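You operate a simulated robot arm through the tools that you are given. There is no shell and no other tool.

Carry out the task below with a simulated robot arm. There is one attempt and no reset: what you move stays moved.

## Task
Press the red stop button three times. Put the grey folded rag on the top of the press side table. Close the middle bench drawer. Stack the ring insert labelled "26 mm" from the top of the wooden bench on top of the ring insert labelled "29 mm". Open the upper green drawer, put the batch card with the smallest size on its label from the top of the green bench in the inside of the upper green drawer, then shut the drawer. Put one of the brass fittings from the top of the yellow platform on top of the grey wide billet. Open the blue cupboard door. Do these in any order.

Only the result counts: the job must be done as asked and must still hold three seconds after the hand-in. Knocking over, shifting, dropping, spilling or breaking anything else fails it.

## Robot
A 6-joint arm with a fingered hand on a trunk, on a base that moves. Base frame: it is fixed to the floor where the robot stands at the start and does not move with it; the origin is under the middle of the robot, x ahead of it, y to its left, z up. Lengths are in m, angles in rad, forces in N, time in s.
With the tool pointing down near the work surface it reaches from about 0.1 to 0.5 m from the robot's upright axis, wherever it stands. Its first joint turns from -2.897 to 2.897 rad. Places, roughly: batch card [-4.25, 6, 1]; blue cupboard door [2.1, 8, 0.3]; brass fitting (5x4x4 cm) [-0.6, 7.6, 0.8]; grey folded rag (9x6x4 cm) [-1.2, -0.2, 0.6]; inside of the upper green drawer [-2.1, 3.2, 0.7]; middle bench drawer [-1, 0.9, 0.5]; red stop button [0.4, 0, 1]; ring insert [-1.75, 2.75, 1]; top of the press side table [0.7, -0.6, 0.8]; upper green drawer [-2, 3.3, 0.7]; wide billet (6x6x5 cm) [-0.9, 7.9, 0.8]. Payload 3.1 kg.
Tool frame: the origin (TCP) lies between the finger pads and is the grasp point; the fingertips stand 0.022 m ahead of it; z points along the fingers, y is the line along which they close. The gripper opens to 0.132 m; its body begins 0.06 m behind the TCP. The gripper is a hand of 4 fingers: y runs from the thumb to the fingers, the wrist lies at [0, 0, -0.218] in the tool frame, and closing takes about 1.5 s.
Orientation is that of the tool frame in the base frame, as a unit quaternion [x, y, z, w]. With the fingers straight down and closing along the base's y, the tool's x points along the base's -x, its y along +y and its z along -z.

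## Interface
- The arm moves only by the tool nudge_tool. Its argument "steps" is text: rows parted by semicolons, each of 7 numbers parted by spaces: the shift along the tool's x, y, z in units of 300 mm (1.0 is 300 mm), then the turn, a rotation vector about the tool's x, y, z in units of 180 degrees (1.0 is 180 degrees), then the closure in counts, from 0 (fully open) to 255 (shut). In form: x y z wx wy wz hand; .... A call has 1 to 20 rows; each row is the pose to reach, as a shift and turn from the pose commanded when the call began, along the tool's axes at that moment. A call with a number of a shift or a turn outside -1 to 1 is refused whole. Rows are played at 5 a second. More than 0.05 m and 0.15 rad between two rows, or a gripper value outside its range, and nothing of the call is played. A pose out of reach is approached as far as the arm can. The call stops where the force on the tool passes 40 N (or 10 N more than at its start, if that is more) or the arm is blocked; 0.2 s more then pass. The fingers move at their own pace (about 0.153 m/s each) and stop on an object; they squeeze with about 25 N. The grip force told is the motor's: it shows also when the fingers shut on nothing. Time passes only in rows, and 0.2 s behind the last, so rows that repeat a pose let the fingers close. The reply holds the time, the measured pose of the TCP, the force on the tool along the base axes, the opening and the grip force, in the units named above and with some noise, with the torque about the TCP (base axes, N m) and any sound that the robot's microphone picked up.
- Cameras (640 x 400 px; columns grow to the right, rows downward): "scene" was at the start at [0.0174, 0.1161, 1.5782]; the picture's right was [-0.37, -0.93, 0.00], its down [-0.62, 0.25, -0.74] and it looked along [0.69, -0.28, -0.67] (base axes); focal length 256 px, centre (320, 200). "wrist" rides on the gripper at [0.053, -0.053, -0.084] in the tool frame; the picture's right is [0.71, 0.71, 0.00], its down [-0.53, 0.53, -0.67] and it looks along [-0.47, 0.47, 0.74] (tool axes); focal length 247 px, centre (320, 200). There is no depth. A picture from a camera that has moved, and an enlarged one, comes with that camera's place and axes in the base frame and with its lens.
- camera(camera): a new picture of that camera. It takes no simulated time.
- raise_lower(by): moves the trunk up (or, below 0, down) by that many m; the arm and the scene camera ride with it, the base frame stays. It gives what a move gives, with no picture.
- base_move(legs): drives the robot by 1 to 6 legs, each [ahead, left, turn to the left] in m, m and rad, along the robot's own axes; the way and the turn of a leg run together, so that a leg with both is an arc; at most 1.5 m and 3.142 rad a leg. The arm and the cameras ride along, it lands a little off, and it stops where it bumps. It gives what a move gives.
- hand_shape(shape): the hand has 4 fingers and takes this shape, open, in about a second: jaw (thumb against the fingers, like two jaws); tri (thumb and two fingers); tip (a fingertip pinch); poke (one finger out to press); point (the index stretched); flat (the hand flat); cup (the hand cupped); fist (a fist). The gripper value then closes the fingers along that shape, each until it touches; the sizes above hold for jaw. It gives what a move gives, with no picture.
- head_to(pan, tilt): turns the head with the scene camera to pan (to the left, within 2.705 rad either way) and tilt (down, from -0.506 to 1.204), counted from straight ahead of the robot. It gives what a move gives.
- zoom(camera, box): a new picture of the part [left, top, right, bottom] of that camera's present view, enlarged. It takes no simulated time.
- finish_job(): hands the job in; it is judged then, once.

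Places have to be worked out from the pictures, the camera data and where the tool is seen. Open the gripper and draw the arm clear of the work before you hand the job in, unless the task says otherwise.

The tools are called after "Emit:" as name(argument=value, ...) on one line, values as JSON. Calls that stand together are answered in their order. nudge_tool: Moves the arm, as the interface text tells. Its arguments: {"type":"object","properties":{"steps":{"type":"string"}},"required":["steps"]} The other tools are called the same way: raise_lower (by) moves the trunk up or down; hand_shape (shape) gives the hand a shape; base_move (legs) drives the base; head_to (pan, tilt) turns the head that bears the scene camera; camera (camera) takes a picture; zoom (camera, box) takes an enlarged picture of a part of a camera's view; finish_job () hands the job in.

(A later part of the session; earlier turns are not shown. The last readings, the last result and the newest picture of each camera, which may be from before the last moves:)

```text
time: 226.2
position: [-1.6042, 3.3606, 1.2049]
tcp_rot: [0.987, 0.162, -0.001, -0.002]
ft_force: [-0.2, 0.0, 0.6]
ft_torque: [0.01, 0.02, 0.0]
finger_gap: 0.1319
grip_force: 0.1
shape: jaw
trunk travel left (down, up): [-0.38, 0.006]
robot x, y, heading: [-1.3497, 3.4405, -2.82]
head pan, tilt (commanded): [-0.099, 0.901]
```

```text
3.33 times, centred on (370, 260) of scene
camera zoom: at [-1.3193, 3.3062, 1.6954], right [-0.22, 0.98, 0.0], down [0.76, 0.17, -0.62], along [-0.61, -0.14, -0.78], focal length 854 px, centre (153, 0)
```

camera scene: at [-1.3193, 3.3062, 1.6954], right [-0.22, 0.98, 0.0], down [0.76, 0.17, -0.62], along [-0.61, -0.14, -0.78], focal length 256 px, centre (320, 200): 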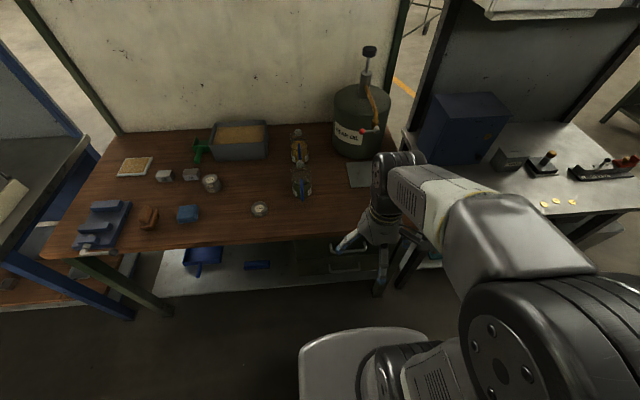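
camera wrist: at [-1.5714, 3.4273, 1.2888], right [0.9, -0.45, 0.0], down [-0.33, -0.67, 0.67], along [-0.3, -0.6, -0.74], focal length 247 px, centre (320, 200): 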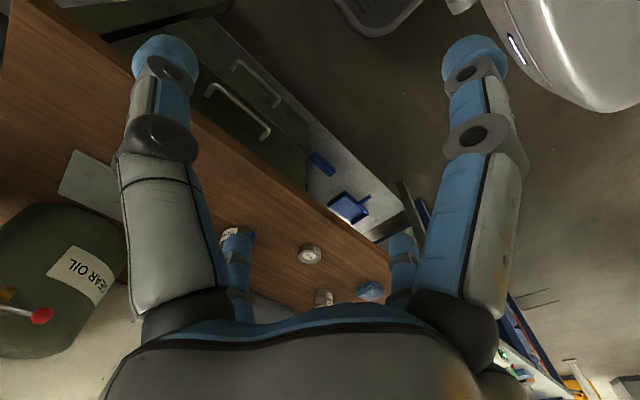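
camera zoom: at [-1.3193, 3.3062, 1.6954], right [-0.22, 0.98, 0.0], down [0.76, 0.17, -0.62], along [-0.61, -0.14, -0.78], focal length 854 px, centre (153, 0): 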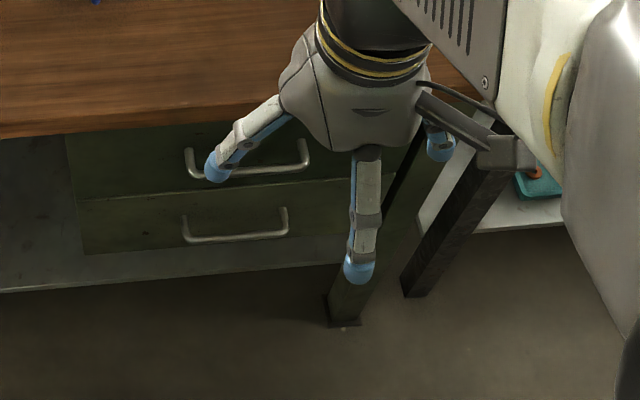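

The upper drawer's bar handle is centred near [-1.805, 3.316, 0.775]. I'll have to back away while pulling it, so I look behind me first.

Emit:
head_to(pan=2.7, tilt=0.8)

Emit:
camera(camera="scene")

Emit:
head_to(pan=-2.7, tilt=0.7)

Emit:
camera(camera="scene")

```text
time: 228.7
position: [-1.6055, 3.3594, 1.2051]
tcp_rot: [0.987, 0.162, -0.001, -0.001]
ft_force: [0.2, -0.6, 0.2]
ft_torque: [-0.01, 0.0, -0.01]
finger_gap: 0.1317
grip_force: 0.0
shape: jaw
trunk travel left (down, up): [-0.38, 0.006]
robot x, y, heading: [-1.349, 3.4405, -2.817]
head pan, tilt (commanded): [2.7, 0.799]
```

```text
taken
camera scene: at [-1.1655, 3.3134, 1.7033], right [-0.12, -0.99, 0.0], down [-0.71, 0.09, -0.7], along [0.69, -0.08, -0.72], focal length 256 px, centre (320, 200)
```

scene: 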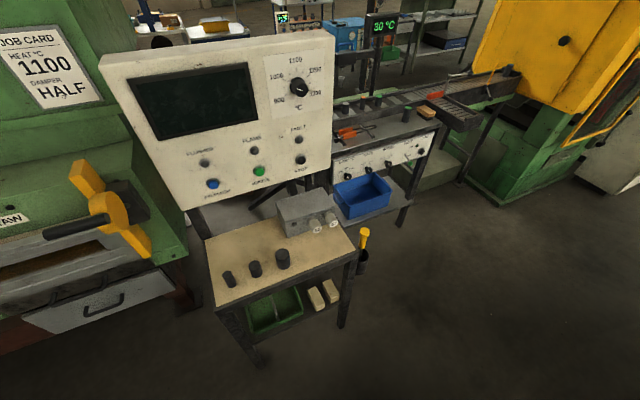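

```text
time: 232.9
position: [-1.6054, 3.3596, 1.2039]
tcp_rot: [0.987, 0.161, 0.0, -0.001]
ft_force: [0.3, -0.3, 0.0]
ft_torque: [0.01, 0.02, 0.01]
finger_gap: 0.132
grip_force: 0.1
shape: jaw
trunk travel left (down, up): [-0.38, 0.006]
robot x, y, heading: [-1.3513, 3.4448, -2.821]
head pan, tilt (commanded): [-2.7, 0.7]
```

```text
taken
camera scene: at [-1.1844, 3.3818, 1.7116], right [0.69, -0.72, 0.0], down [-0.46, -0.45, -0.77], along [0.55, 0.53, -0.64], focal length 256 px, centre (320, 200)
```

scene: 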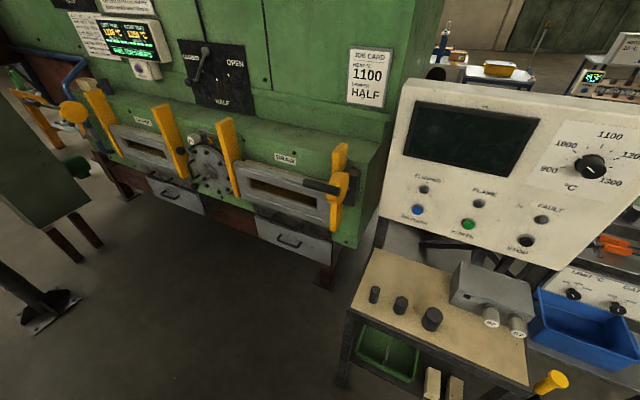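

Behind me the furnace stand limits the aisle to about 1.07 m, so I again stand with my right side to the bench, which leaves room to pull. I lower the trunk to its normal height, turn left and shift back from the bench.

Emit:
raise_lower(by=-0.13)

Emit:
base_move(legs=[[0, 0, 1.59]])

Emit:
head_to(pan=-1.57, tilt=0.9)

Emit:
camera(camera="scene")

```text
time: 234.5
position: [-1.6044, 3.3602, 1.0742]
tcp_rot: [0.987, 0.161, -0.001, -0.001]
ft_force: [0.2, 0.3, -0.4]
ft_torque: [0.02, 0.03, -0.02]
finger_gap: 0.1321
grip_force: 0.1
shape: jaw
trunk travel left (down, up): [-0.25, 0.136]
robot x, y, heading: [-1.3518, 3.4465, -2.816]
head pan, tilt (commanded): [-2.7, 0.7]
```

```text
time: 238.8
position: [-1.2549, 3.1919, 1.0749]
tcp_rot: [0.567, 0.823, -0.001, 0.0]
ft_force: [0.4, -0.1, -0.1]
ft_torque: [-0.02, -0.01, 0.01]
finger_gap: 0.1319
grip_force: 0.1
shape: jaw
trunk travel left (down, up): [-0.25, 0.136]
robot x, y, heading: [-1.3476, 3.444, -1.209]
head pan, tilt (commanded): [-2.7, 0.7]
```

```text
time: 240.1
position: [-1.2567, 3.192, 1.0752]
tcp_rot: [0.569, 0.823, -0.001, 0.0]
ft_force: [-0.2, -0.9, -0.6]
ft_torque: [-0.02, 0.01, -0.01]
finger_gap: 0.1321
grip_force: 0.0
shape: jaw
trunk travel left (down, up): [-0.25, 0.136]
robot x, y, heading: [-1.3501, 3.4461, -1.206]
head pan, tilt (commanded): [-1.571, 0.901]
```

```text
taken
camera scene: at [-1.3032, 3.5255, 1.5651], right [-0.35, 0.94, 0.0], down [0.73, 0.28, -0.62], along [-0.58, -0.22, -0.78], focal length 256 px, centre (320, 200)
```

scene: 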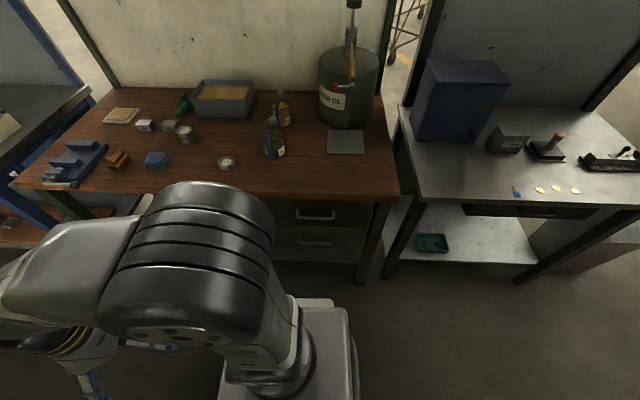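

Both green drawers are in clear view. I enlarge them to measure the upper handle.

Emit:
zoom(camera="scene", box=[255, 180, 395, 280])

```text
4.00 times, centred on (325, 230) of scene
camera zoom: at [-1.3032, 3.5255, 1.5651], right [-0.35, 0.94, 0.0], down [0.73, 0.28, -0.62], along [-0.58, -0.22, -0.78], focal length 1025 px, centre (300, 80)
```

zoom: 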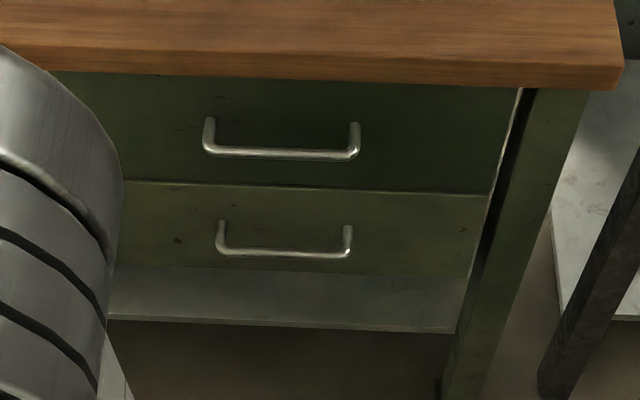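

The handle bar is confirmed at [-1.803, 3.317, 0.775], 3.7 cm in front of the drawer face. I move back to leave 0.6 m to it and swing the arm to my right side.

Emit:
base_move(legs=[[-0.03, 0.146, -0.025]])

Emit:
nudge_tool(steps="0.007 -0.1 0 0 0 0.0455 0; 0.027 -0.2 0 0 0 0.091 0; 0.067 -0.3 0 0 0 0.1365 0; 0.117 -0.417 0 0 0 0.182 0; 0.183 -0.533 0 0 0 0.2275 0; 0.267 -0.633 0 0 0 0.273 0; 0.367 -0.733 0 0 0 0.3185 0; 0.483 -0.833 0 0 0 0.364 0; 0.6 -0.917 0 0 0 0.4095 0; 0.75 -0.967 0 0 0 0.455 0; 0.9 -1.0 0 0 0 0.5 0")

Emit:
camera(camera="scene")

```text
time: 241.5
position: [-1.1336, 3.2689, 1.0758]
tcp_rot: [0.578, 0.816, -0.003, -0.001]
ft_force: [0.3, 0.5, -0.7]
ft_torque: [-0.01, 0.03, -0.01]
finger_gap: 0.1319
grip_force: 0.1
shape: jaw
trunk travel left (down, up): [-0.25, 0.136]
robot x, y, heading: [-1.2243, 3.5233, -1.24]
head pan, tilt (commanded): [-1.571, 0.901]
```

```text
time: 243.9
position: [-1.5082, 3.4265, 1.0758]
tcp_rot: [0.986, 0.167, 0.0, 0.002]
ft_force: [-0.2, -0.5, -0.2]
ft_torque: [0.0, 0.0, 0.0]
finger_gap: 0.1321
grip_force: 0.1
shape: jaw
trunk travel left (down, up): [-0.25, 0.136]
robot x, y, heading: [-1.2249, 3.5261, -1.235]
head pan, tilt (commanded): [-1.571, 0.901]
```

```text
taken
camera scene: at [-1.1749, 3.603, 1.5651], right [-0.33, 0.94, 0.0], down [0.74, 0.26, -0.62], along [-0.59, -0.21, -0.78], focal length 256 px, centre (320, 200)
```

scene: 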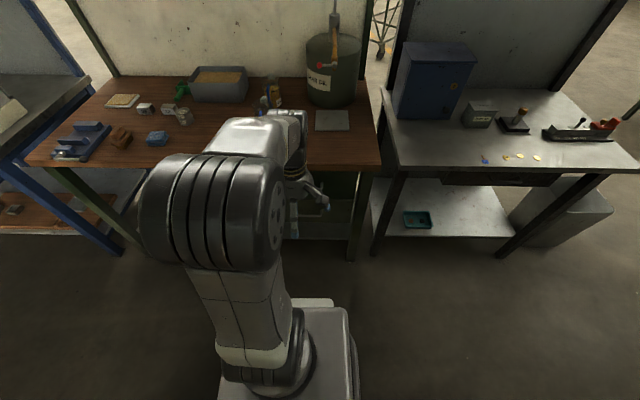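

The hand is in line with the handle. I now tilt it toward the bench while moving outward, first to 45°.

Emit:
nudge_tool(steps="-0.0556 0 0.02 0 -0.0417 0 0; -0.111 0 0.04 0 -0.0833 0 0; -0.167 0 0.06 0 -0.125 0 0; -0.222 0 0.08 0 -0.1667 0 0; -0.278 0 0.1 0 -0.208 0 0; -0.333 0 0.12 0 -0.25 0 0")

Emit:
camera(camera="scene")

```text
time: 245.3
position: [-1.5914, 3.4034, 1.0432]
tcp_rot: [0.93, 0.152, -0.333, 0.038]
ft_force: [0.2, 0.5, 0.3]
ft_torque: [0.0, -0.01, 0.01]
finger_gap: 0.132
grip_force: 0.0
shape: jaw
out of reach, approached as far as the arm can: row 6
trunk travel left (down, up): [-0.25, 0.136]
robot x, y, heading: [-1.2257, 3.5218, -1.24]
head pan, tilt (commanded): [-1.571, 0.901]
```

```text
taken
camera scene: at [-1.1742, 3.6023, 1.5651], right [-0.33, 0.94, 0.0], down [0.74, 0.26, -0.62], along [-0.59, -0.2, -0.78], focal length 256 px, centre (320, 200)
```

scene: 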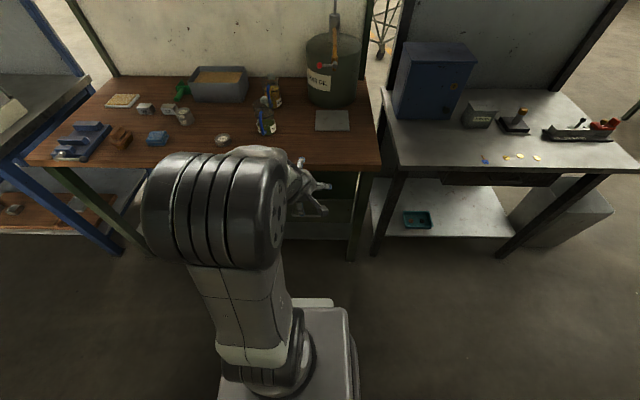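

39° reached; the wrist was too close in for more. I extend further outward and continue the tilt.

Emit:
nudge_tool(steps="-0.08 0 0.08 0 0 0 0; -0.16 0 0.16 0 0 0 0; -0.2 0 0.24 0 -0.035 0 0; -0.236 0 0.3 0 -0.07 0 0; -0.25 0 0.35 0 -0.105 0 0; -0.25 0 0.4 0 -0.14 0 0")

Emit:
camera(camera="scene")

Emit:
camera(camera="wrist")

```text
time: 246.7
position: [-1.7333, 3.3435, 1.0076]
tcp_rot: [0.807, 0.136, -0.567, 0.097]
ft_force: [-0.8, 0.6, 0.0]
ft_torque: [-0.03, 0.04, 0.04]
finger_gap: 0.1318
grip_force: 0.1
shape: jaw
out of reach, approached as far as the arm can: row 1
trunk travel left (down, up): [-0.25, 0.136]
robot x, y, heading: [-1.2214, 3.5232, -1.234]
head pan, tilt (commanded): [-1.571, 0.901]
```

```text
taken
camera scene: at [-1.1751, 3.6019, 1.5651], right [-0.33, 0.94, 0.0], down [0.74, 0.26, -0.62], along [-0.59, -0.2, -0.78], focal length 256 px, centre (320, 200)
```

scene: 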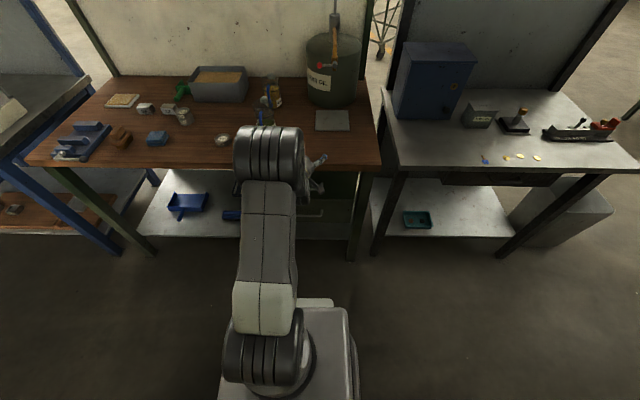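

```text
taken
camera wrist: at [-1.6595, 3.4259, 0.9851], right [0.46, -0.59, -0.66], down [0.6, -0.35, 0.72], along [-0.66, -0.73, 0.2], focal length 247 px, centre (320, 200)
```

wrist: 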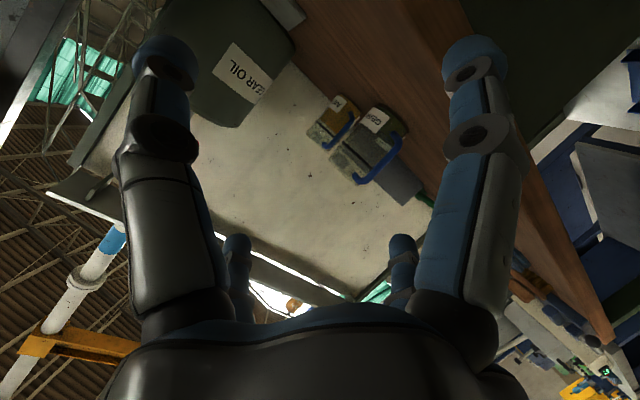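

The hand now points 70° toward the bench. I roll it 45° so that two fingers pass above and two below the bar, and lower the trunk to handle height.

Emit:
nudge_tool(steps="0 0 0 0 0 -0.045 0; 0 0 0 0 0 -0.09 0; 0 0 0 0 0 -0.135 0; 0 0 0 0 0 -0.18 0; 0 0 0 0 0 -0.225 0; 0 0 0 0 0 -0.25 0")

Emit:
raise_lower(by=-0.22)

Emit:
camera(camera="wrist")

Emit:
camera(camera="scene")

```text
time: 248.1
position: [-1.7323, 3.3458, 1.0088]
tcp_rot: [0.692, 0.436, -0.561, -0.128]
ft_force: [0.1, 0.0, 0.2]
ft_torque: [-0.04, -0.02, -0.05]
finger_gap: 0.1319
grip_force: 0.1
shape: jaw
trunk travel left (down, up): [-0.25, 0.136]
robot x, y, heading: [-1.2234, 3.5223, -1.231]
head pan, tilt (commanded): [-1.571, 0.901]
```

```text
time: 250.4
position: [-1.7322, 3.3444, 0.787]
tcp_rot: [0.693, 0.434, -0.561, -0.127]
ft_force: [0.1, -0.3, 0.1]
ft_torque: [0.02, 0.03, -0.02]
finger_gap: 0.1317
grip_force: 0.0
shape: jaw
trunk travel left (down, up): [-0.03, 0.356]
robot x, y, heading: [-1.223, 3.5249, -1.236]
head pan, tilt (commanded): [-1.571, 0.901]
```

```text
taken
camera wrist: at [-1.6834, 3.4414, 0.8156], right [0.32, 0.11, -0.94], down [0.84, -0.49, 0.23], along [-0.44, -0.86, -0.25], focal length 247 px, centre (320, 200)
```

wrist: 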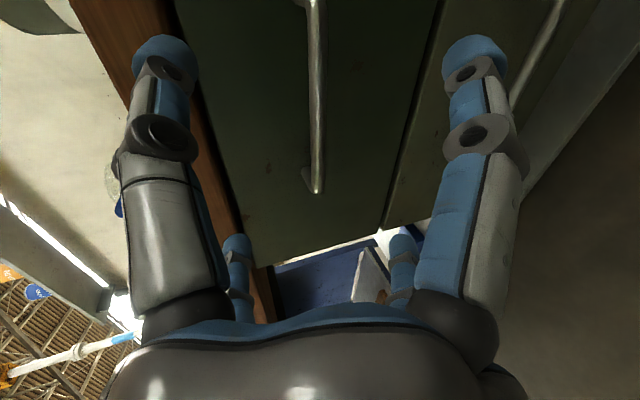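

```text
taken
camera scene: at [-1.1742, 3.6022, 1.3449], right [-0.33, 0.94, 0.0], down [0.74, 0.26, -0.62], along [-0.59, -0.2, -0.78], focal length 256 px, centre (320, 200)
```

scene: 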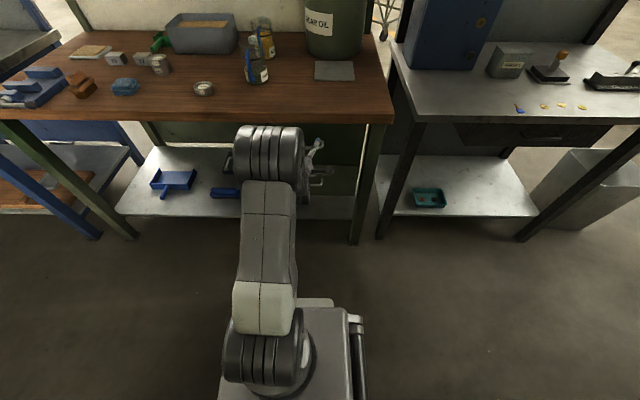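

The bar appears exactly centred between the upper and lower fingers. I tilt a further 15° so the hand is nearly horizontal, then re-check its height.

Emit:
nudge_tool(steps="0 0 0 0.02 -0.02 0 40; 0 0 0 0.04 -0.04 0 60; 0 0 0 0.059 -0.059 0 60; 0 0 0 0.059 -0.059 0 60")

Emit:
camera(camera="wrist")

```text
time: 251.4
position: [-1.7329, 3.3445, 0.7869]
tcp_rot: [-0.622, -0.392, 0.661, 0.15]
ft_force: [0.3, -0.4, 0.3]
ft_torque: [-0.01, 0.05, -0.01]
finger_gap: 0.1014
grip_force: 0.1
shape: jaw
trunk travel left (down, up): [-0.03, 0.356]
robot x, y, heading: [-1.221, 3.5196, -1.239]
head pan, tilt (commanded): [-1.571, 0.901]
```

```text
taken
camera wrist: at [-1.6794, 3.4427, 0.7943], right [0.08, 0.02, -1.0], down [0.87, -0.48, 0.06], along [-0.48, -0.88, -0.06], focal length 247 px, centre (320, 200)
```

wrist: 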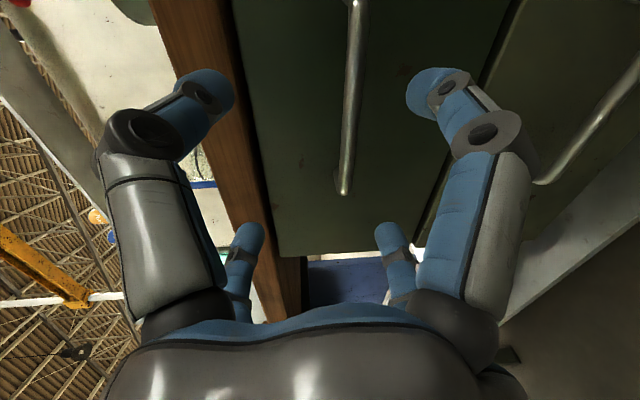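

The hand is nearly level; the bar is 2 cm lower than the tool axis. I lower the trunk by 2 cm and advance 6 cm toward the bar.

Emit:
raise_lower(by=-0.02)

Emit:
nudge_tool(steps="0 0 0.05 0 0 0 60; 0 0 0.1 0 0 0 60; 0 0 0.15 0 0 0 60; 0 0 0.2 0 0 0 60")

Emit:
camera(camera="wrist")

Emit:
zoom(camera="scene", box=[230, 110, 390, 220])

```text
time: 252.1
position: [-1.7326, 3.3449, 0.7683]
tcp_rot: [-0.623, -0.391, 0.661, 0.151]
ft_force: [0.6, 0.3, -0.1]
ft_torque: [0.02, 0.02, -0.02]
finger_gap: 0.1013
grip_force: 0.1
shape: jaw
trunk travel left (down, up): [-0.01, 0.376]
robot x, y, heading: [-1.2238, 3.5225, -1.24]
head pan, tilt (commanded): [-1.571, 0.901]
```

```text
time: 253.1
position: [-1.7888, 3.3264, 0.7637]
tcp_rot: [-0.623, -0.39, 0.661, 0.15]
ft_force: [0.7, -0.1, 0.0]
ft_torque: [0.01, -0.01, 0.01]
finger_gap: 0.1012
grip_force: 0.2
shape: jaw
trunk travel left (down, up): [-0.01, 0.376]
robot x, y, heading: [-1.2224, 3.5247, -1.235]
head pan, tilt (commanded): [-1.571, 0.901]
```

```text
taken
camera wrist: at [-1.7359, 3.4243, 0.7702], right [0.08, 0.02, -1.0], down [0.87, -0.48, 0.06], along [-0.48, -0.88, -0.06], focal length 247 px, centre (320, 200)
```

wrist: 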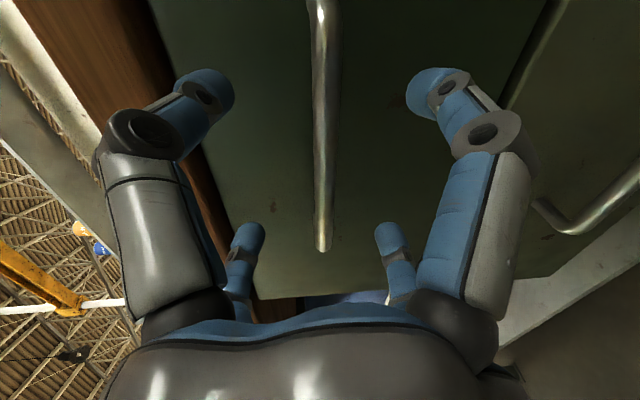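

```text
3.64 times, centred on (310, 165) of scene
camera zoom: at [-1.1743, 3.6022, 1.3256], right [-0.33, 0.94, 0.0], down [0.74, 0.26, -0.62], along [-0.59, -0.2, -0.78], focal length 932 px, centre (356, 327)
```

zoom: 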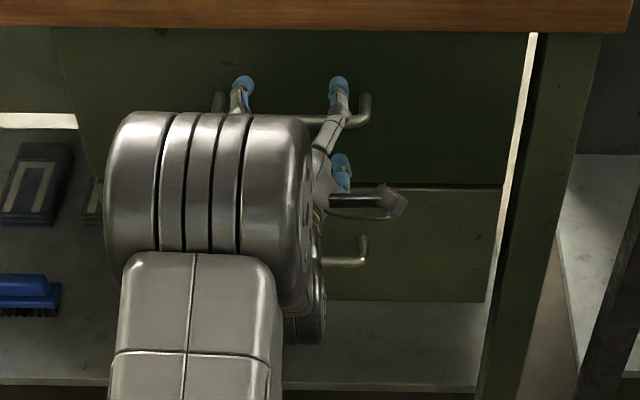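

The bar now lies between the fingertips, about 2 cm ahead of the TCP. I advance 1.5 cm more and close the hand on it.

Emit:
nudge_tool(steps="0 0 0.02 0 0 0 60; 0 0 0.04 0 0 0 60; 0 0 0.053 0 0 0 60")

Emit:
nudge_tool(steps="0 0 0 0 0 0 120; 0 0 0 0 0 0 180; 0 0 0 0 0 0 255; 0 0 0 0 0 0 255; 0 0 0 0 0 0 255; 0 0 0 0 0 0 255; 0 0 0 0 0 0 255; 0 0 0 0 0 0 255")

Emit:
camera(camera="wrist")

```text
time: 253.9
position: [-1.8042, 3.3198, 0.7621]
tcp_rot: [-0.623, -0.391, 0.661, 0.15]
ft_force: [0.6, 0.3, -0.4]
ft_torque: [0.0, 0.03, 0.05]
finger_gap: 0.1011
grip_force: 0.0
shape: jaw
trunk travel left (down, up): [-0.01, 0.376]
robot x, y, heading: [-1.2248, 3.5214, -1.24]
head pan, tilt (commanded): [-1.571, 0.901]
```

```text
time: 255.7
position: [-1.805, 3.3212, 0.7622]
tcp_rot: [-0.623, -0.391, 0.661, 0.15]
ft_force: [0.1, 0.1, 0.2]
ft_torque: [0.01, 0.02, -0.01]
finger_gap: 0.0048
grip_force: 25.1
shape: jaw
trunk travel left (down, up): [-0.01, 0.376]
robot x, y, heading: [-1.2244, 3.5246, -1.232]
head pan, tilt (commanded): [-1.571, 0.901]
```

```text
taken
camera wrist: at [-1.7515, 3.4185, 0.7686], right [0.08, 0.03, -1.0], down [0.87, -0.48, 0.06], along [-0.48, -0.88, -0.06], focal length 247 px, centre (320, 200)
```

wrist: 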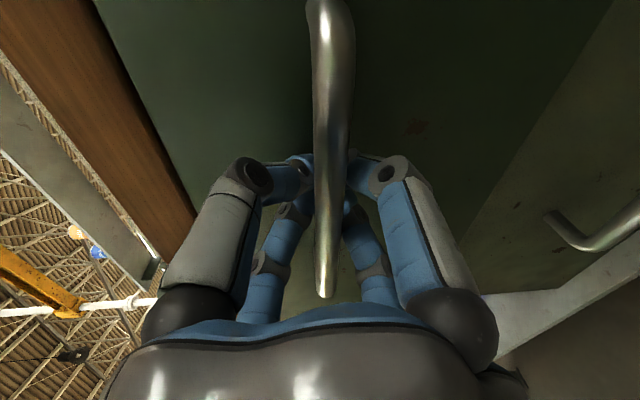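

The fingers hold the bar. I pull by strafing away from the bench, first 4 cm.

Emit:
base_move(legs=[[0, 0.04, 0]])

Emit:
camera(camera="wrist")

Emit:
camera(camera="scene")

```text
time: 256.6
position: [-1.7658, 3.3334, 0.7634]
tcp_rot: [-0.623, -0.391, 0.661, 0.15]
ft_force: [0.5, 0.7, 0.4]
ft_torque: [0.02, 0.01, 0.0]
finger_gap: 0.0046
grip_force: 25.0
shape: jaw
trunk travel left (down, up): [-0.01, 0.376]
robot x, y, heading: [-1.1839, 3.5358, -1.234]
head pan, tilt (commanded): [-1.571, 0.901]
```

```text
taken
camera wrist: at [-1.7134, 3.4318, 0.7691], right [0.08, 0.02, -1.0], down [0.87, -0.48, 0.06], along [-0.48, -0.88, -0.06], focal length 247 px, centre (320, 200)
```

wrist: 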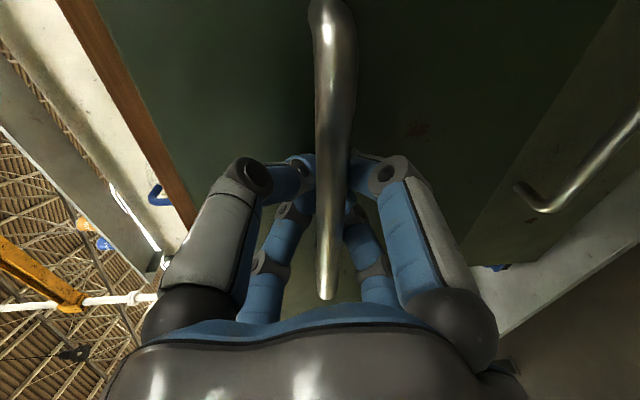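

```text
taken
camera scene: at [-1.1358, 3.6157, 1.3256], right [-0.33, 0.94, 0.0], down [0.74, 0.26, -0.62], along [-0.59, -0.2, -0.78], focal length 256 px, centre (320, 200)
```

scene: 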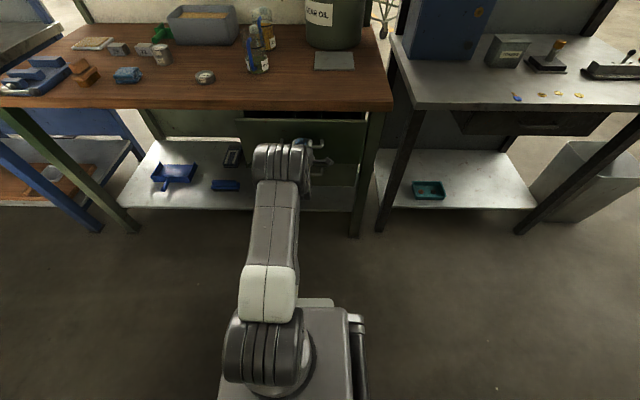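

The drawer slides out smoothly. I pull a further 11 cm, staying clear of the stand behind me.

Emit:
base_move(legs=[[0, 0.06, 0], [0, 0.045, 0]])

Emit:
camera(camera="scene")

Emit:
camera(camera="wrist")

```text
time: 258.1
position: [-1.6673, 3.3674, 0.7637]
tcp_rot: [-0.623, -0.391, 0.661, 0.15]
ft_force: [0.3, -0.7, -0.3]
ft_torque: [-0.03, 0.02, 0.01]
finger_gap: 0.0045
grip_force: 24.8
shape: jaw
trunk travel left (down, up): [-0.01, 0.376]
robot x, y, heading: [-1.086, 3.5696, -1.24]
head pan, tilt (commanded): [-1.571, 0.901]
```

```text
taken
camera scene: at [-1.0368, 3.6502, 1.3256], right [-0.33, 0.94, 0.0], down [0.74, 0.26, -0.62], along [-0.59, -0.2, -0.78], focal length 256 px, centre (320, 200)
```

scene: 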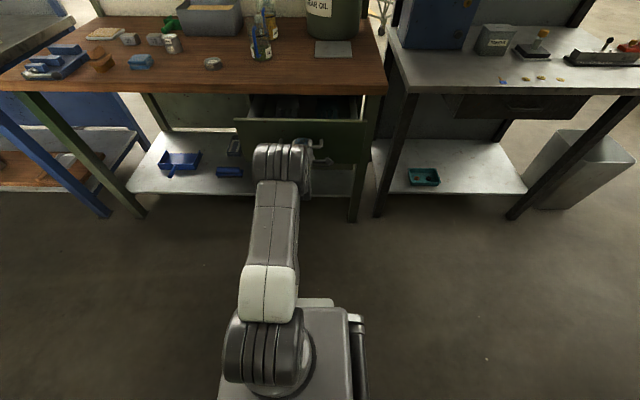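

```text
taken
camera wrist: at [-1.6146, 3.4663, 0.7693], right [0.08, 0.02, -1.0], down [0.87, -0.48, 0.06], along [-0.48, -0.88, -0.06], focal length 247 px, centre (320, 200)
```

wrist: 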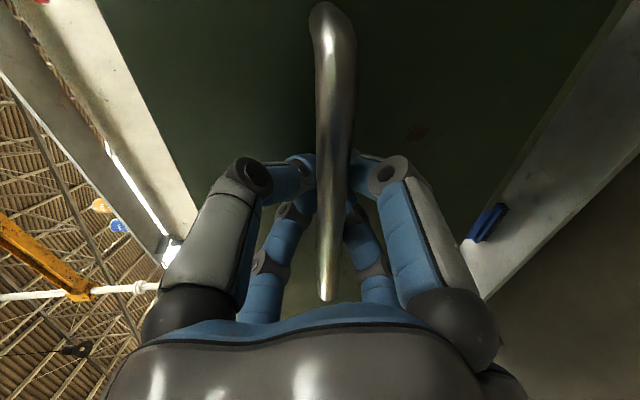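

About 15 cm open so far. I pull the rest with the arm by another 7 cm.

Emit:
nudge_tool(steps="0 0 -0.06 0 0 0 255; 0 0 -0.12 0 0 0 255; 0 0 -0.18 0 0 0 255; 0 0 -0.24 0 0 0 255")

Emit:
zoom(camera="scene", box=[200, 60, 420, 210])

```text
time: 259.1
position: [-1.6011, 3.3901, 0.7648]
tcp_rot: [-0.624, -0.394, 0.658, 0.149]
ft_force: [2.1, -3.4, -18.1]
ft_torque: [-0.12, 0.0, -0.01]
finger_gap: 0.0045
grip_force: 25.1
shape: jaw
trunk travel left (down, up): [-0.01, 0.376]
robot x, y, heading: [-1.087, 3.5712, -1.237]
head pan, tilt (commanded): [-1.571, 0.901]
```

```text
2.67 times, centred on (310, 135) of scene
camera zoom: at [-1.0394, 3.6488, 1.3256], right [-0.33, 0.94, 0.0], down [0.74, 0.26, -0.62], along [-0.59, -0.2, -0.78], focal length 684 px, centre (347, 373)
```

zoom: 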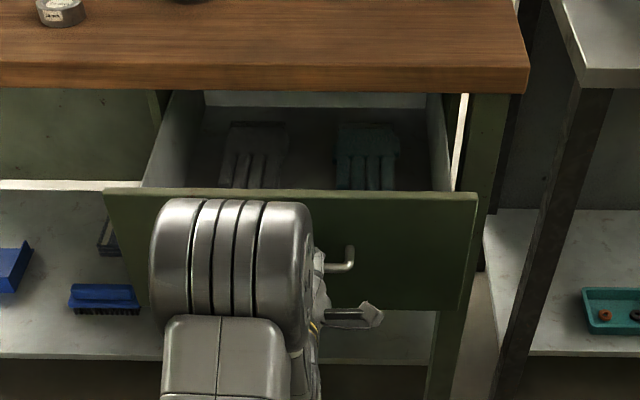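

The drawer is about 21 cm open, with two pairs of gloves inside. I relieve the slight upward pull, open the fingers, and back the hand off the handle.

Emit:
nudge_tool(steps="0.014 0.014 0 0 0 0 255; 0.014 0.014 0 0 0 0 180; 0.014 0.014 0 0 0 0 100; 0.014 0.014 0 0 0 0 60; 0.014 0.014 0 0 0 0 60; 0.014 0.014 0 0 0 0 60; 0.014 0.014 0 0 0 0 60")

Emit:
nudge_tool(steps="0 0 -0.06 0 0 0 60; 0 0 -0.12 0 0 0 60; 0 0 -0.18 0 0 0 40; 0 0 -0.2 0 0 0 0")

Emit:
camera(camera="wrist")

```text
time: 260.7
position: [-1.5981, 3.391, 0.7619]
tcp_rot: [-0.623, -0.391, 0.661, 0.15]
ft_force: [-0.2, 0.8, -0.3]
ft_torque: [0.01, -0.03, -0.05]
finger_gap: 0.1007
grip_force: 0.1
shape: jaw
trunk travel left (down, up): [-0.01, 0.376]
robot x, y, heading: [-1.0818, 3.5699, -1.233]
head pan, tilt (commanded): [-1.571, 0.901]
```

```text
time: 261.7
position: [-1.544, 3.4111, 0.768]
tcp_rot: [-0.622, -0.392, 0.661, 0.149]
ft_force: [-0.4, 0.0, 0.8]
ft_torque: [0.0, -0.01, 0.02]
finger_gap: 0.132
grip_force: 0.0
shape: jaw
trunk travel left (down, up): [-0.01, 0.376]
robot x, y, heading: [-1.0834, 3.5661, -1.236]
head pan, tilt (commanded): [-1.571, 0.901]
```

```text
taken
camera wrist: at [-1.4905, 3.5087, 0.7736], right [0.08, 0.02, -1.0], down [0.87, -0.48, 0.06], along [-0.48, -0.88, -0.06], focal length 247 px, centre (320, 200)
```

wrist: 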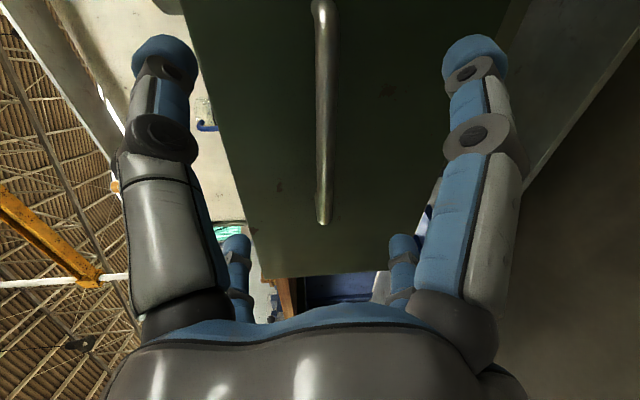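

The hand is clear of the handle. I raise the trunk, undo the roll, and bring the hand back to pointing down.

Emit:
raise_lower(by=0.24)

Emit:
nudge_tool(steps="0 0 0 0 0 0.042 0; 0 0 0 0 0 0.084 0; 0 0 0 0 0 0.126 0; 0 0 0 0 0 0.168 0; 0 0 0 0 0 0.21 0; 0 0 0 0 0 0.25 0")

Emit:
nudge_tool(steps="0 0 0 0 0.043 0 0; 0 0 0 0 0.086 0 0; 0 0 0 0 0.129 0 0; 0 0 0 0 0.172 0 0; 0 0 0 0 0.215 0 0; 0 0 0 0 0.258 0 0; 0 0 0 0 0.301 0 0; 0 0 0 0 0.344 0 0; 0 0 0 0 0.387 0 0; 0 0 0 0 0.43 0 0; 0 0 0 0 0.472 0 0")

Emit:
camera(camera="scene")

```text
time: 264.2
position: [-1.5444, 3.4099, 1.0053]
tcp_rot: [-0.623, -0.39, 0.661, 0.151]
ft_force: [-0.7, 0.7, 0.5]
ft_torque: [0.01, 0.01, -0.02]
finger_gap: 0.1318
grip_force: 0.1
shape: jaw
trunk travel left (down, up): [-0.25, 0.136]
robot x, y, heading: [-1.0877, 3.5667, -1.232]
head pan, tilt (commanded): [-1.571, 0.901]
```

```text
time: 265.6
position: [-1.5422, 3.4102, 1.0066]
tcp_rot: [0.726, 0.121, -0.668, 0.114]
ft_force: [-0.8, 0.1, -0.3]
ft_torque: [0.01, 0.03, -0.02]
finger_gap: 0.132
grip_force: 0.0
shape: jaw
trunk travel left (down, up): [-0.25, 0.136]
robot x, y, heading: [-1.0879, 3.5697, -1.234]
head pan, tilt (commanded): [-1.571, 0.901]
```

```text
time: 268.0
position: [-1.5445, 3.4095, 1.0064]
tcp_rot: [0.986, 0.167, -0.003, 0.001]
ft_force: [-0.2, 0.4, 0.9]
ft_torque: [-0.02, 0.0, -0.01]
finger_gap: 0.1319
grip_force: 0.1
shape: jaw
out of reach, approached as far as the arm can: row 6, 7
trunk travel left (down, up): [-0.25, 0.136]
robot x, y, heading: [-1.0842, 3.571, -1.235]
head pan, tilt (commanded): [-1.571, 0.901]
```

```text
taken
camera scene: at [-1.0385, 3.6496, 1.5651], right [-0.33, 0.94, 0.0], down [0.74, 0.26, -0.62], along [-0.59, -0.2, -0.78], focal length 256 px, centre (320, 200)
```

scene: 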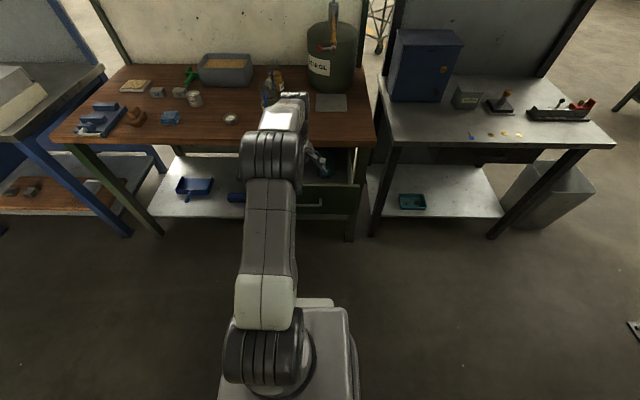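

The hand points down again. I take a look into the open drawer with the wrist camera before leaving.

Emit:
camera(camera="wrist")

Emit:
zoom(camera="scene", box=[280, 130, 380, 230])

```text
taken
camera wrist: at [-1.5119, 3.4775, 1.0897], right [0.9, -0.43, 0.0], down [-0.32, -0.67, 0.67], along [-0.29, -0.61, -0.74], focal length 247 px, centre (320, 200)
```

wrist: 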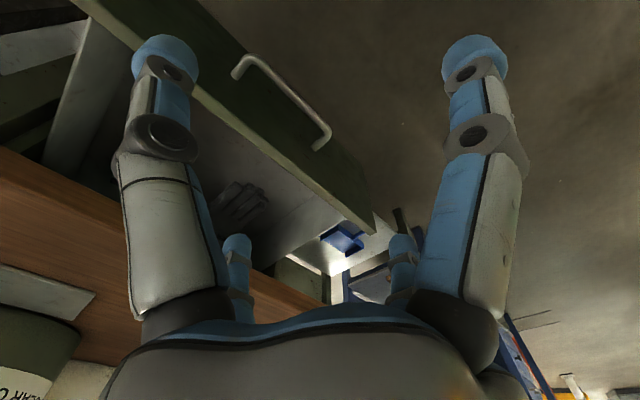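

```text
4.00 times, centred on (330, 180) of scene
camera zoom: at [-1.0385, 3.6496, 1.5651], right [-0.33, 0.94, 0.0], down [0.74, 0.26, -0.62], along [-0.59, -0.2, -0.78], focal length 1025 px, centre (280, 280)
```

zoom: 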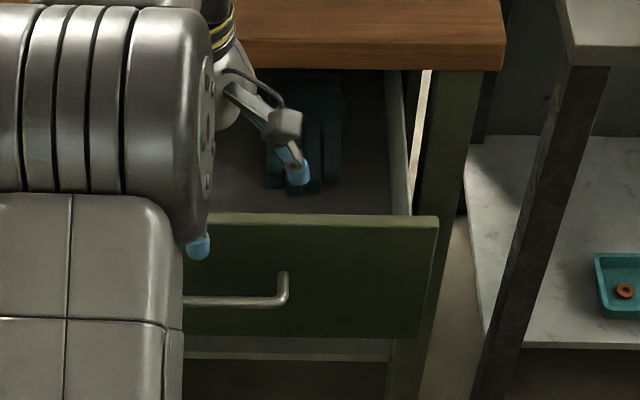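

There is free floor space in the drawer in front of the gloves. I swing the arm back to the front for the drive to the green bench.

Emit:
nudge_tool(steps="0.157 0 -0.05 0 0 0 0; 0.307 0 -0.1 0 0 0 0; 0.457 0.033 -0.15 0 0 0 0; 0.573 0.133 -0.2 0 0 -0.045 0; 0.657 0.267 -0.25 0 0 -0.09 0; 0.74 0.4 -0.3 0 0 -0.135 0; 0.857 0.517 -0.3 0 0 -0.18 0; 0.99 0.617 -0.3 0 0 -0.225 0")

Emit:
nudge_tool(steps="0.04 0.1 0 0 0 -0.0458 0; 0.09 0.2 0 0 0 -0.0917 0; 0.14 0.31 0 0 0 -0.1375 0; 0.19 0.42 0 0 0 -0.183 0; 0.245 0.525 0 0 0 -0.229 0; 0.297 0.627 0 0 0 -0.275 0")

Emit:
head_to(pan=-2.4, tilt=0.4)

Emit:
camera(camera="scene")

```text
time: 269.8
position: [-1.2015, 3.3344, 1.0956]
tcp_rot: [0.867, 0.499, -0.004, 0.0]
ft_force: [0.6, 0.8, 0.2]
ft_torque: [0.0, 0.0, 0.02]
finger_gap: 0.1317
grip_force: 0.1
shape: jaw
trunk travel left (down, up): [-0.25, 0.136]
robot x, y, heading: [-1.084, 3.5721, -1.233]
head pan, tilt (commanded): [-1.571, 0.901]
```

```text
time: 271.2
position: [-0.994, 3.3171, 1.0932]
tcp_rot: [0.577, 0.816, -0.003, -0.001]
ft_force: [0.7, -0.4, -0.7]
ft_torque: [-0.04, 0.03, 0.01]
finger_gap: 0.1319
grip_force: 0.0
shape: jaw
trunk travel left (down, up): [-0.25, 0.136]
robot x, y, heading: [-1.0841, 3.5642, -1.237]
head pan, tilt (commanded): [-1.571, 0.901]
```

```text
time: 272.3
position: [-0.9957, 3.3177, 1.0947]
tcp_rot: [0.578, 0.816, -0.003, -0.001]
ft_force: [-0.4, 0.0, -0.5]
ft_torque: [0.0, 0.04, 0.01]
finger_gap: 0.1322
grip_force: 0.0
shape: jaw
trunk travel left (down, up): [-0.25, 0.136]
robot x, y, heading: [-1.0823, 3.5698, -1.239]
head pan, tilt (commanded): [-2.4, 0.4]
```

```text
taken
camera scene: at [-1.0479, 3.7185, 1.608], right [0.47, 0.88, 0.0], down [0.34, -0.18, -0.92], along [-0.81, 0.44, -0.39], focal length 256 px, centre (320, 200)
```

scene: 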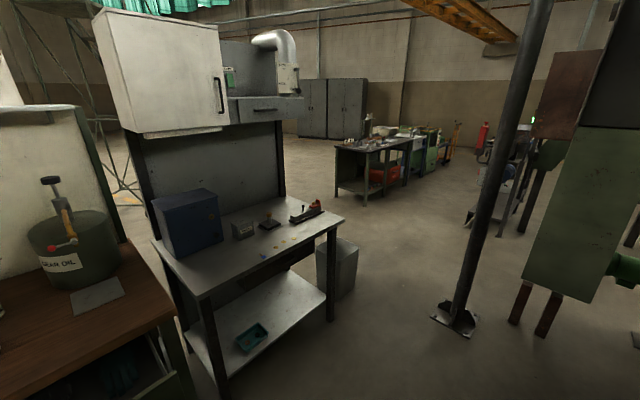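

The card bench is farther on, past the next bench, through a gap between a waste bin and a column. I back up along the aisle into the wider area, then turn toward the gap and look.

Emit:
base_move(legs=[[-0.95, 0.02, 0], [0, 0, -2.6]])

Emit:
head_to(pan=0.0, tilt=0.6)

Emit:
camera(camera="scene")

```text
time: 283.4
position: [-1.599, 4.6378, 1.0943]
tcp_rot: [0.947, -0.321, 0.0, -0.004]
ft_force: [-0.5, 0.4, 0.5]
ft_torque: [0.02, 0.0, 0.0]
finger_gap: 0.1316
grip_force: 0.0
shape: jaw
trunk travel left (down, up): [-0.25, 0.136]
robot x, y, heading: [-1.3875, 4.4756, 2.486]
head pan, tilt (commanded): [-2.4, 0.4]
```

```text
time: 285.6
position: [-1.5987, 4.6381, 1.0941]
tcp_rot: [0.947, -0.32, 0.0, -0.004]
ft_force: [-0.7, 0.2, -0.6]
ft_torque: [-0.01, -0.01, 0.01]
finger_gap: 0.1319
grip_force: 0.0
shape: jaw
trunk travel left (down, up): [-0.25, 0.136]
robot x, y, heading: [-1.388, 4.4757, 2.489]
head pan, tilt (commanded): [0.0, 0.6]
```

```text
taken
camera scene: at [-1.4977, 4.3777, 1.5899], right [0.61, 0.79, 0.0], down [0.45, -0.34, -0.83], along [-0.65, 0.5, -0.56], focal length 256 px, centre (320, 200)
```

scene: 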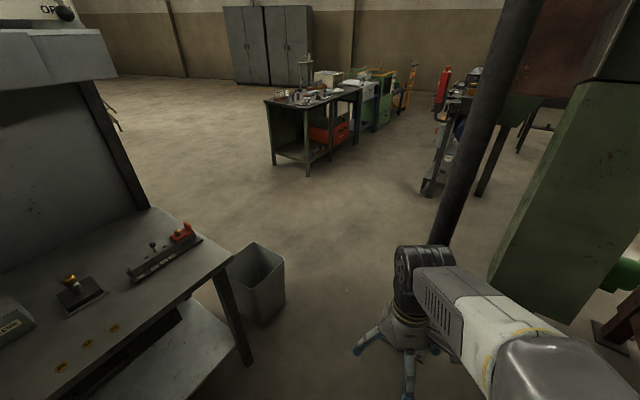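

The gap between the bin and the column base is about 0.66 m, enough when I go straight through. I swing the hand to the front left so the elbow tucks in on the right, then line up and drive through the middle.

Emit:
nudge_tool(steps="0.02 0.11 -0.05 0 0 -0.042 0; 0.06 0.22 -0.1 0 0 -0.084 0; 0.1 0.33 -0.15 0 0 -0.126 0; 0.15 0.43 -0.2 0 0 -0.168 0; 0.21 0.53 -0.2 0 0 -0.21 0; 0.267 0.633 -0.2 0 0 -0.25 0")

Emit:
camera(camera="scene")

```text
time: 287.0
position: [-1.6515, 4.4377, 1.1528]
tcp_rot: [0.998, 0.067, 0.002, -0.004]
ft_force: [0.4, -0.2, -1.2]
ft_torque: [0.01, 0.01, 0.02]
finger_gap: 0.132
grip_force: 0.0
shape: jaw
trunk travel left (down, up): [-0.25, 0.136]
robot x, y, heading: [-1.3862, 4.4789, 2.488]
head pan, tilt (commanded): [0.0, 0.6]
```

```text
taken
camera scene: at [-1.4982, 4.377, 1.5898], right [0.61, 0.79, 0.0], down [0.45, -0.34, -0.83], along [-0.65, 0.5, -0.56], focal length 256 px, centre (320, 200)
```

scene: 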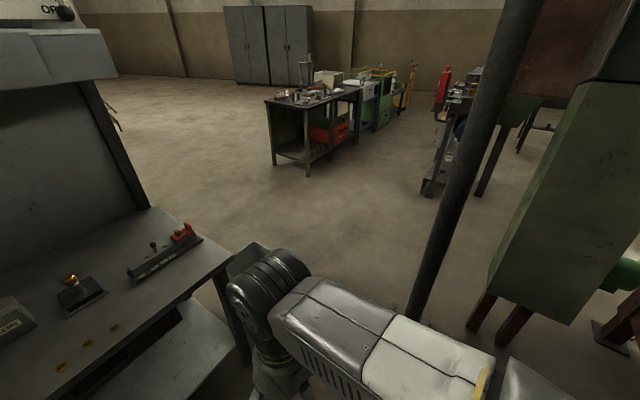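

I move to the start point of the straight passage and turn to its direction.

Emit:
base_move(legs=[[0.27, 0.31, 0], [0, 0, -0.32]])

Emit:
camera(camera="scene")

```text
time: 290.5
position: [-2.0548, 4.4371, 1.1533]
tcp_rot: [0.996, -0.091, 0.003, -0.004]
ft_force: [0.6, -0.1, 0.0]
ft_torque: [-0.02, -0.02, 0.02]
finger_gap: 0.132
grip_force: 0.0
shape: jaw
trunk travel left (down, up): [-0.25, 0.136]
robot x, y, heading: [-1.7902, 4.3945, 2.173]
head pan, tilt (commanded): [0.0, 0.6]
```

```text
taken
camera scene: at [-1.9272, 4.3316, 1.5898], right [0.82, 0.57, 0.0], down [0.32, -0.47, -0.82], along [-0.47, 0.68, -0.57], focal length 256 px, centre (320, 200)
```

scene: 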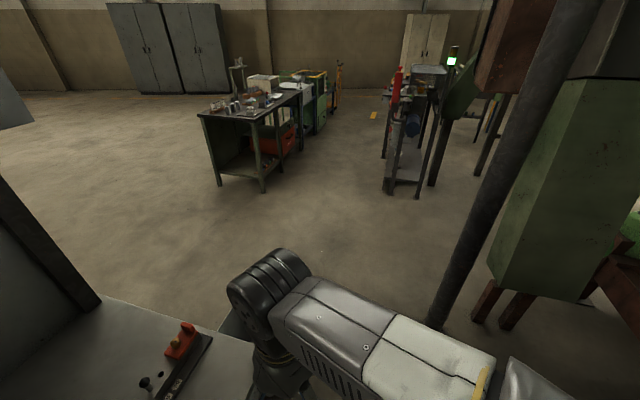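

Alignment is good: about 0.33 m to the bin on the left and 0.45 m to the column on the right. I drive straight ahead with a slight drift to the right.

Emit:
base_move(legs=[[0.5, -0.04, 0], [0.9, 0, 0]])

Emit:
head_to(pan=0.3, tilt=0.4)

Emit:
camera(camera="scene")

```text
time: 297.8
position: [-2.8266, 5.6088, 1.1534]
tcp_rot: [0.996, -0.084, 0.002, -0.002]
ft_force: [-0.1, -0.4, -0.2]
ft_torque: [0.01, 0.03, 0.02]
finger_gap: 0.1318
grip_force: 0.0
shape: jaw
trunk travel left (down, up): [-0.25, 0.136]
robot x, y, heading: [-2.5599, 5.5642, 2.186]
head pan, tilt (commanded): [0.0, 0.6]
```

```text
time: 298.6
position: [-2.8272, 5.608, 1.1537]
tcp_rot: [0.996, -0.084, 0.002, -0.003]
ft_force: [0.9, 0.1, 0.1]
ft_torque: [0.0, -0.02, -0.02]
finger_gap: 0.1321
grip_force: 0.1
shape: jaw
trunk travel left (down, up): [-0.25, 0.136]
robot x, y, heading: [-2.5589, 5.5639, 2.188]
head pan, tilt (commanded): [0.3, 0.4]
```

```text
taken
camera scene: at [-2.7182, 5.4883, 1.608], right [0.61, 0.79, 0.0], down [0.31, -0.24, -0.92], along [-0.73, 0.56, -0.39], focal length 256 px, centre (320, 200)
```

scene: 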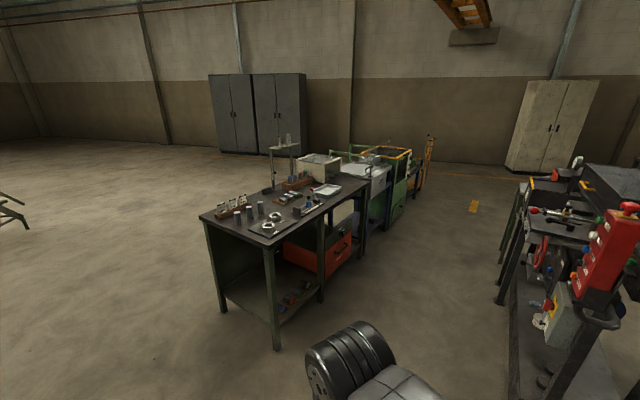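

I'm through the gap, and the green bench is ahead on the left. I enlarge its top to find the batch cards.

Emit:
zoom(camera="scene", box=[190, 140, 390, 265])

```text
3.20 times, centred on (290, 202) of scene
camera zoom: at [-2.7182, 5.4883, 1.608], right [0.61, 0.79, 0.0], down [0.31, -0.24, -0.92], along [-0.73, 0.56, -0.39], focal length 820 px, centre (416, 192)
```

zoom: 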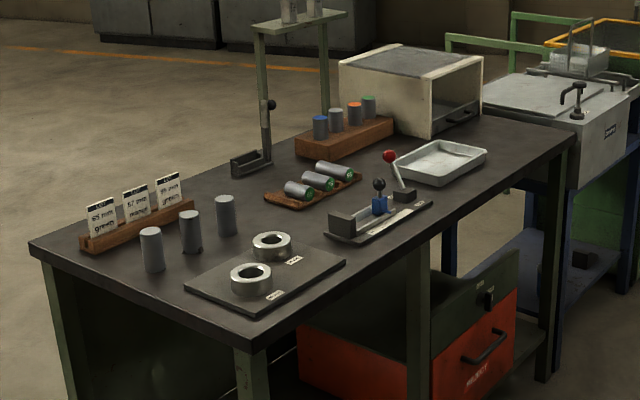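

Three cards stand in a wooden holder at the bench's near-left end. I enlarge them to read the sizes.

Emit:
zoom(camera="scene", box=[212, 190, 256, 222])

```text
12.50 times, centred on (234, 206) of scene
camera zoom: at [-2.7182, 5.4883, 1.608], right [0.61, 0.79, 0.0], down [0.31, -0.24, -0.92], along [-0.73, 0.56, -0.39], focal length 3204 px, centre (1395, 125)
```

zoom: 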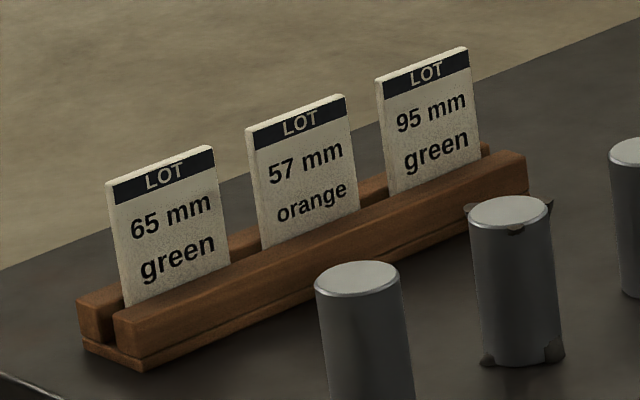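

The smallest is the middle card, "57 mm orange". I drive to the near end of the green bench, where the card holder is closest, and face along the bench.

Emit:
base_move(legs=[[0.29, 0.74, 0], [0.29, 0.74, 0], [0, 0, -0.29]])

Emit:
head_to(pan=-0.1, tilt=0.7)

Emit:
camera(camera="scene")

```text
time: 307.7
position: [-4.3484, 5.2736, 1.1529]
tcp_rot: [0.977, -0.215, 0.003, -0.003]
ft_force: [0.0, 0.0, 0.2]
ft_torque: [-0.01, 0.01, 0.03]
finger_gap: 0.1318
grip_force: 0.1
shape: jaw
trunk travel left (down, up): [-0.25, 0.136]
robot x, y, heading: [-4.1026, 5.165, 1.925]
head pan, tilt (commanded): [0.3, 0.4]
```

```text
time: 308.6
position: [-4.3469, 5.2736, 1.1537]
tcp_rot: [0.977, -0.215, 0.002, -0.003]
ft_force: [-0.6, 0.0, -0.4]
ft_torque: [-0.04, -0.05, 0.02]
finger_gap: 0.1319
grip_force: 0.0
shape: jaw
trunk travel left (down, up): [-0.25, 0.136]
robot x, y, heading: [-4.0997, 5.1624, 1.924]
head pan, tilt (commanded): [-0.099, 0.7]
```

```text
taken
camera scene: at [-4.2405, 5.139, 1.5813], right [0.97, 0.25, 0.0], down [0.16, -0.62, -0.77], along [-0.19, 0.74, -0.64], focal length 256 px, centre (320, 200)
```

scene: 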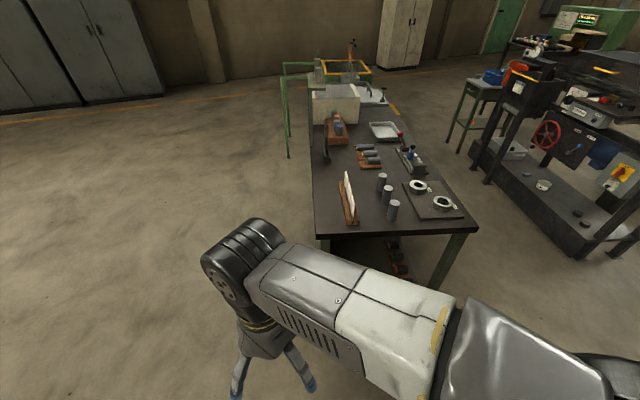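

The card holder is straight ahead now. I enlarge it.

Emit:
zoom(camera="scene", box=[300, 150, 420, 240])

```text
4.44 times, centred on (360, 195) of scene
camera zoom: at [-4.2405, 5.139, 1.5813], right [0.97, 0.25, 0.0], down [0.16, -0.62, -0.77], along [-0.19, 0.74, -0.64], focal length 1139 px, centre (142, 222)
```

zoom: 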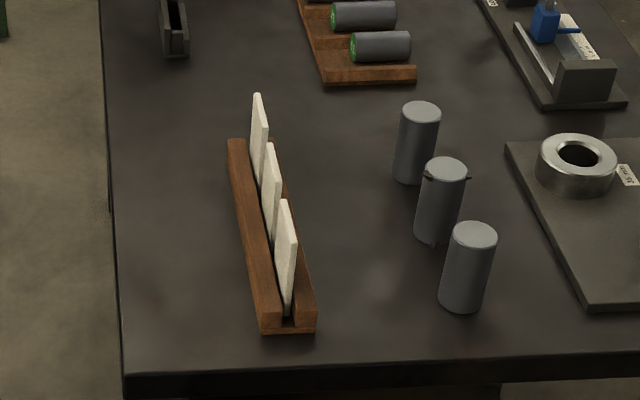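

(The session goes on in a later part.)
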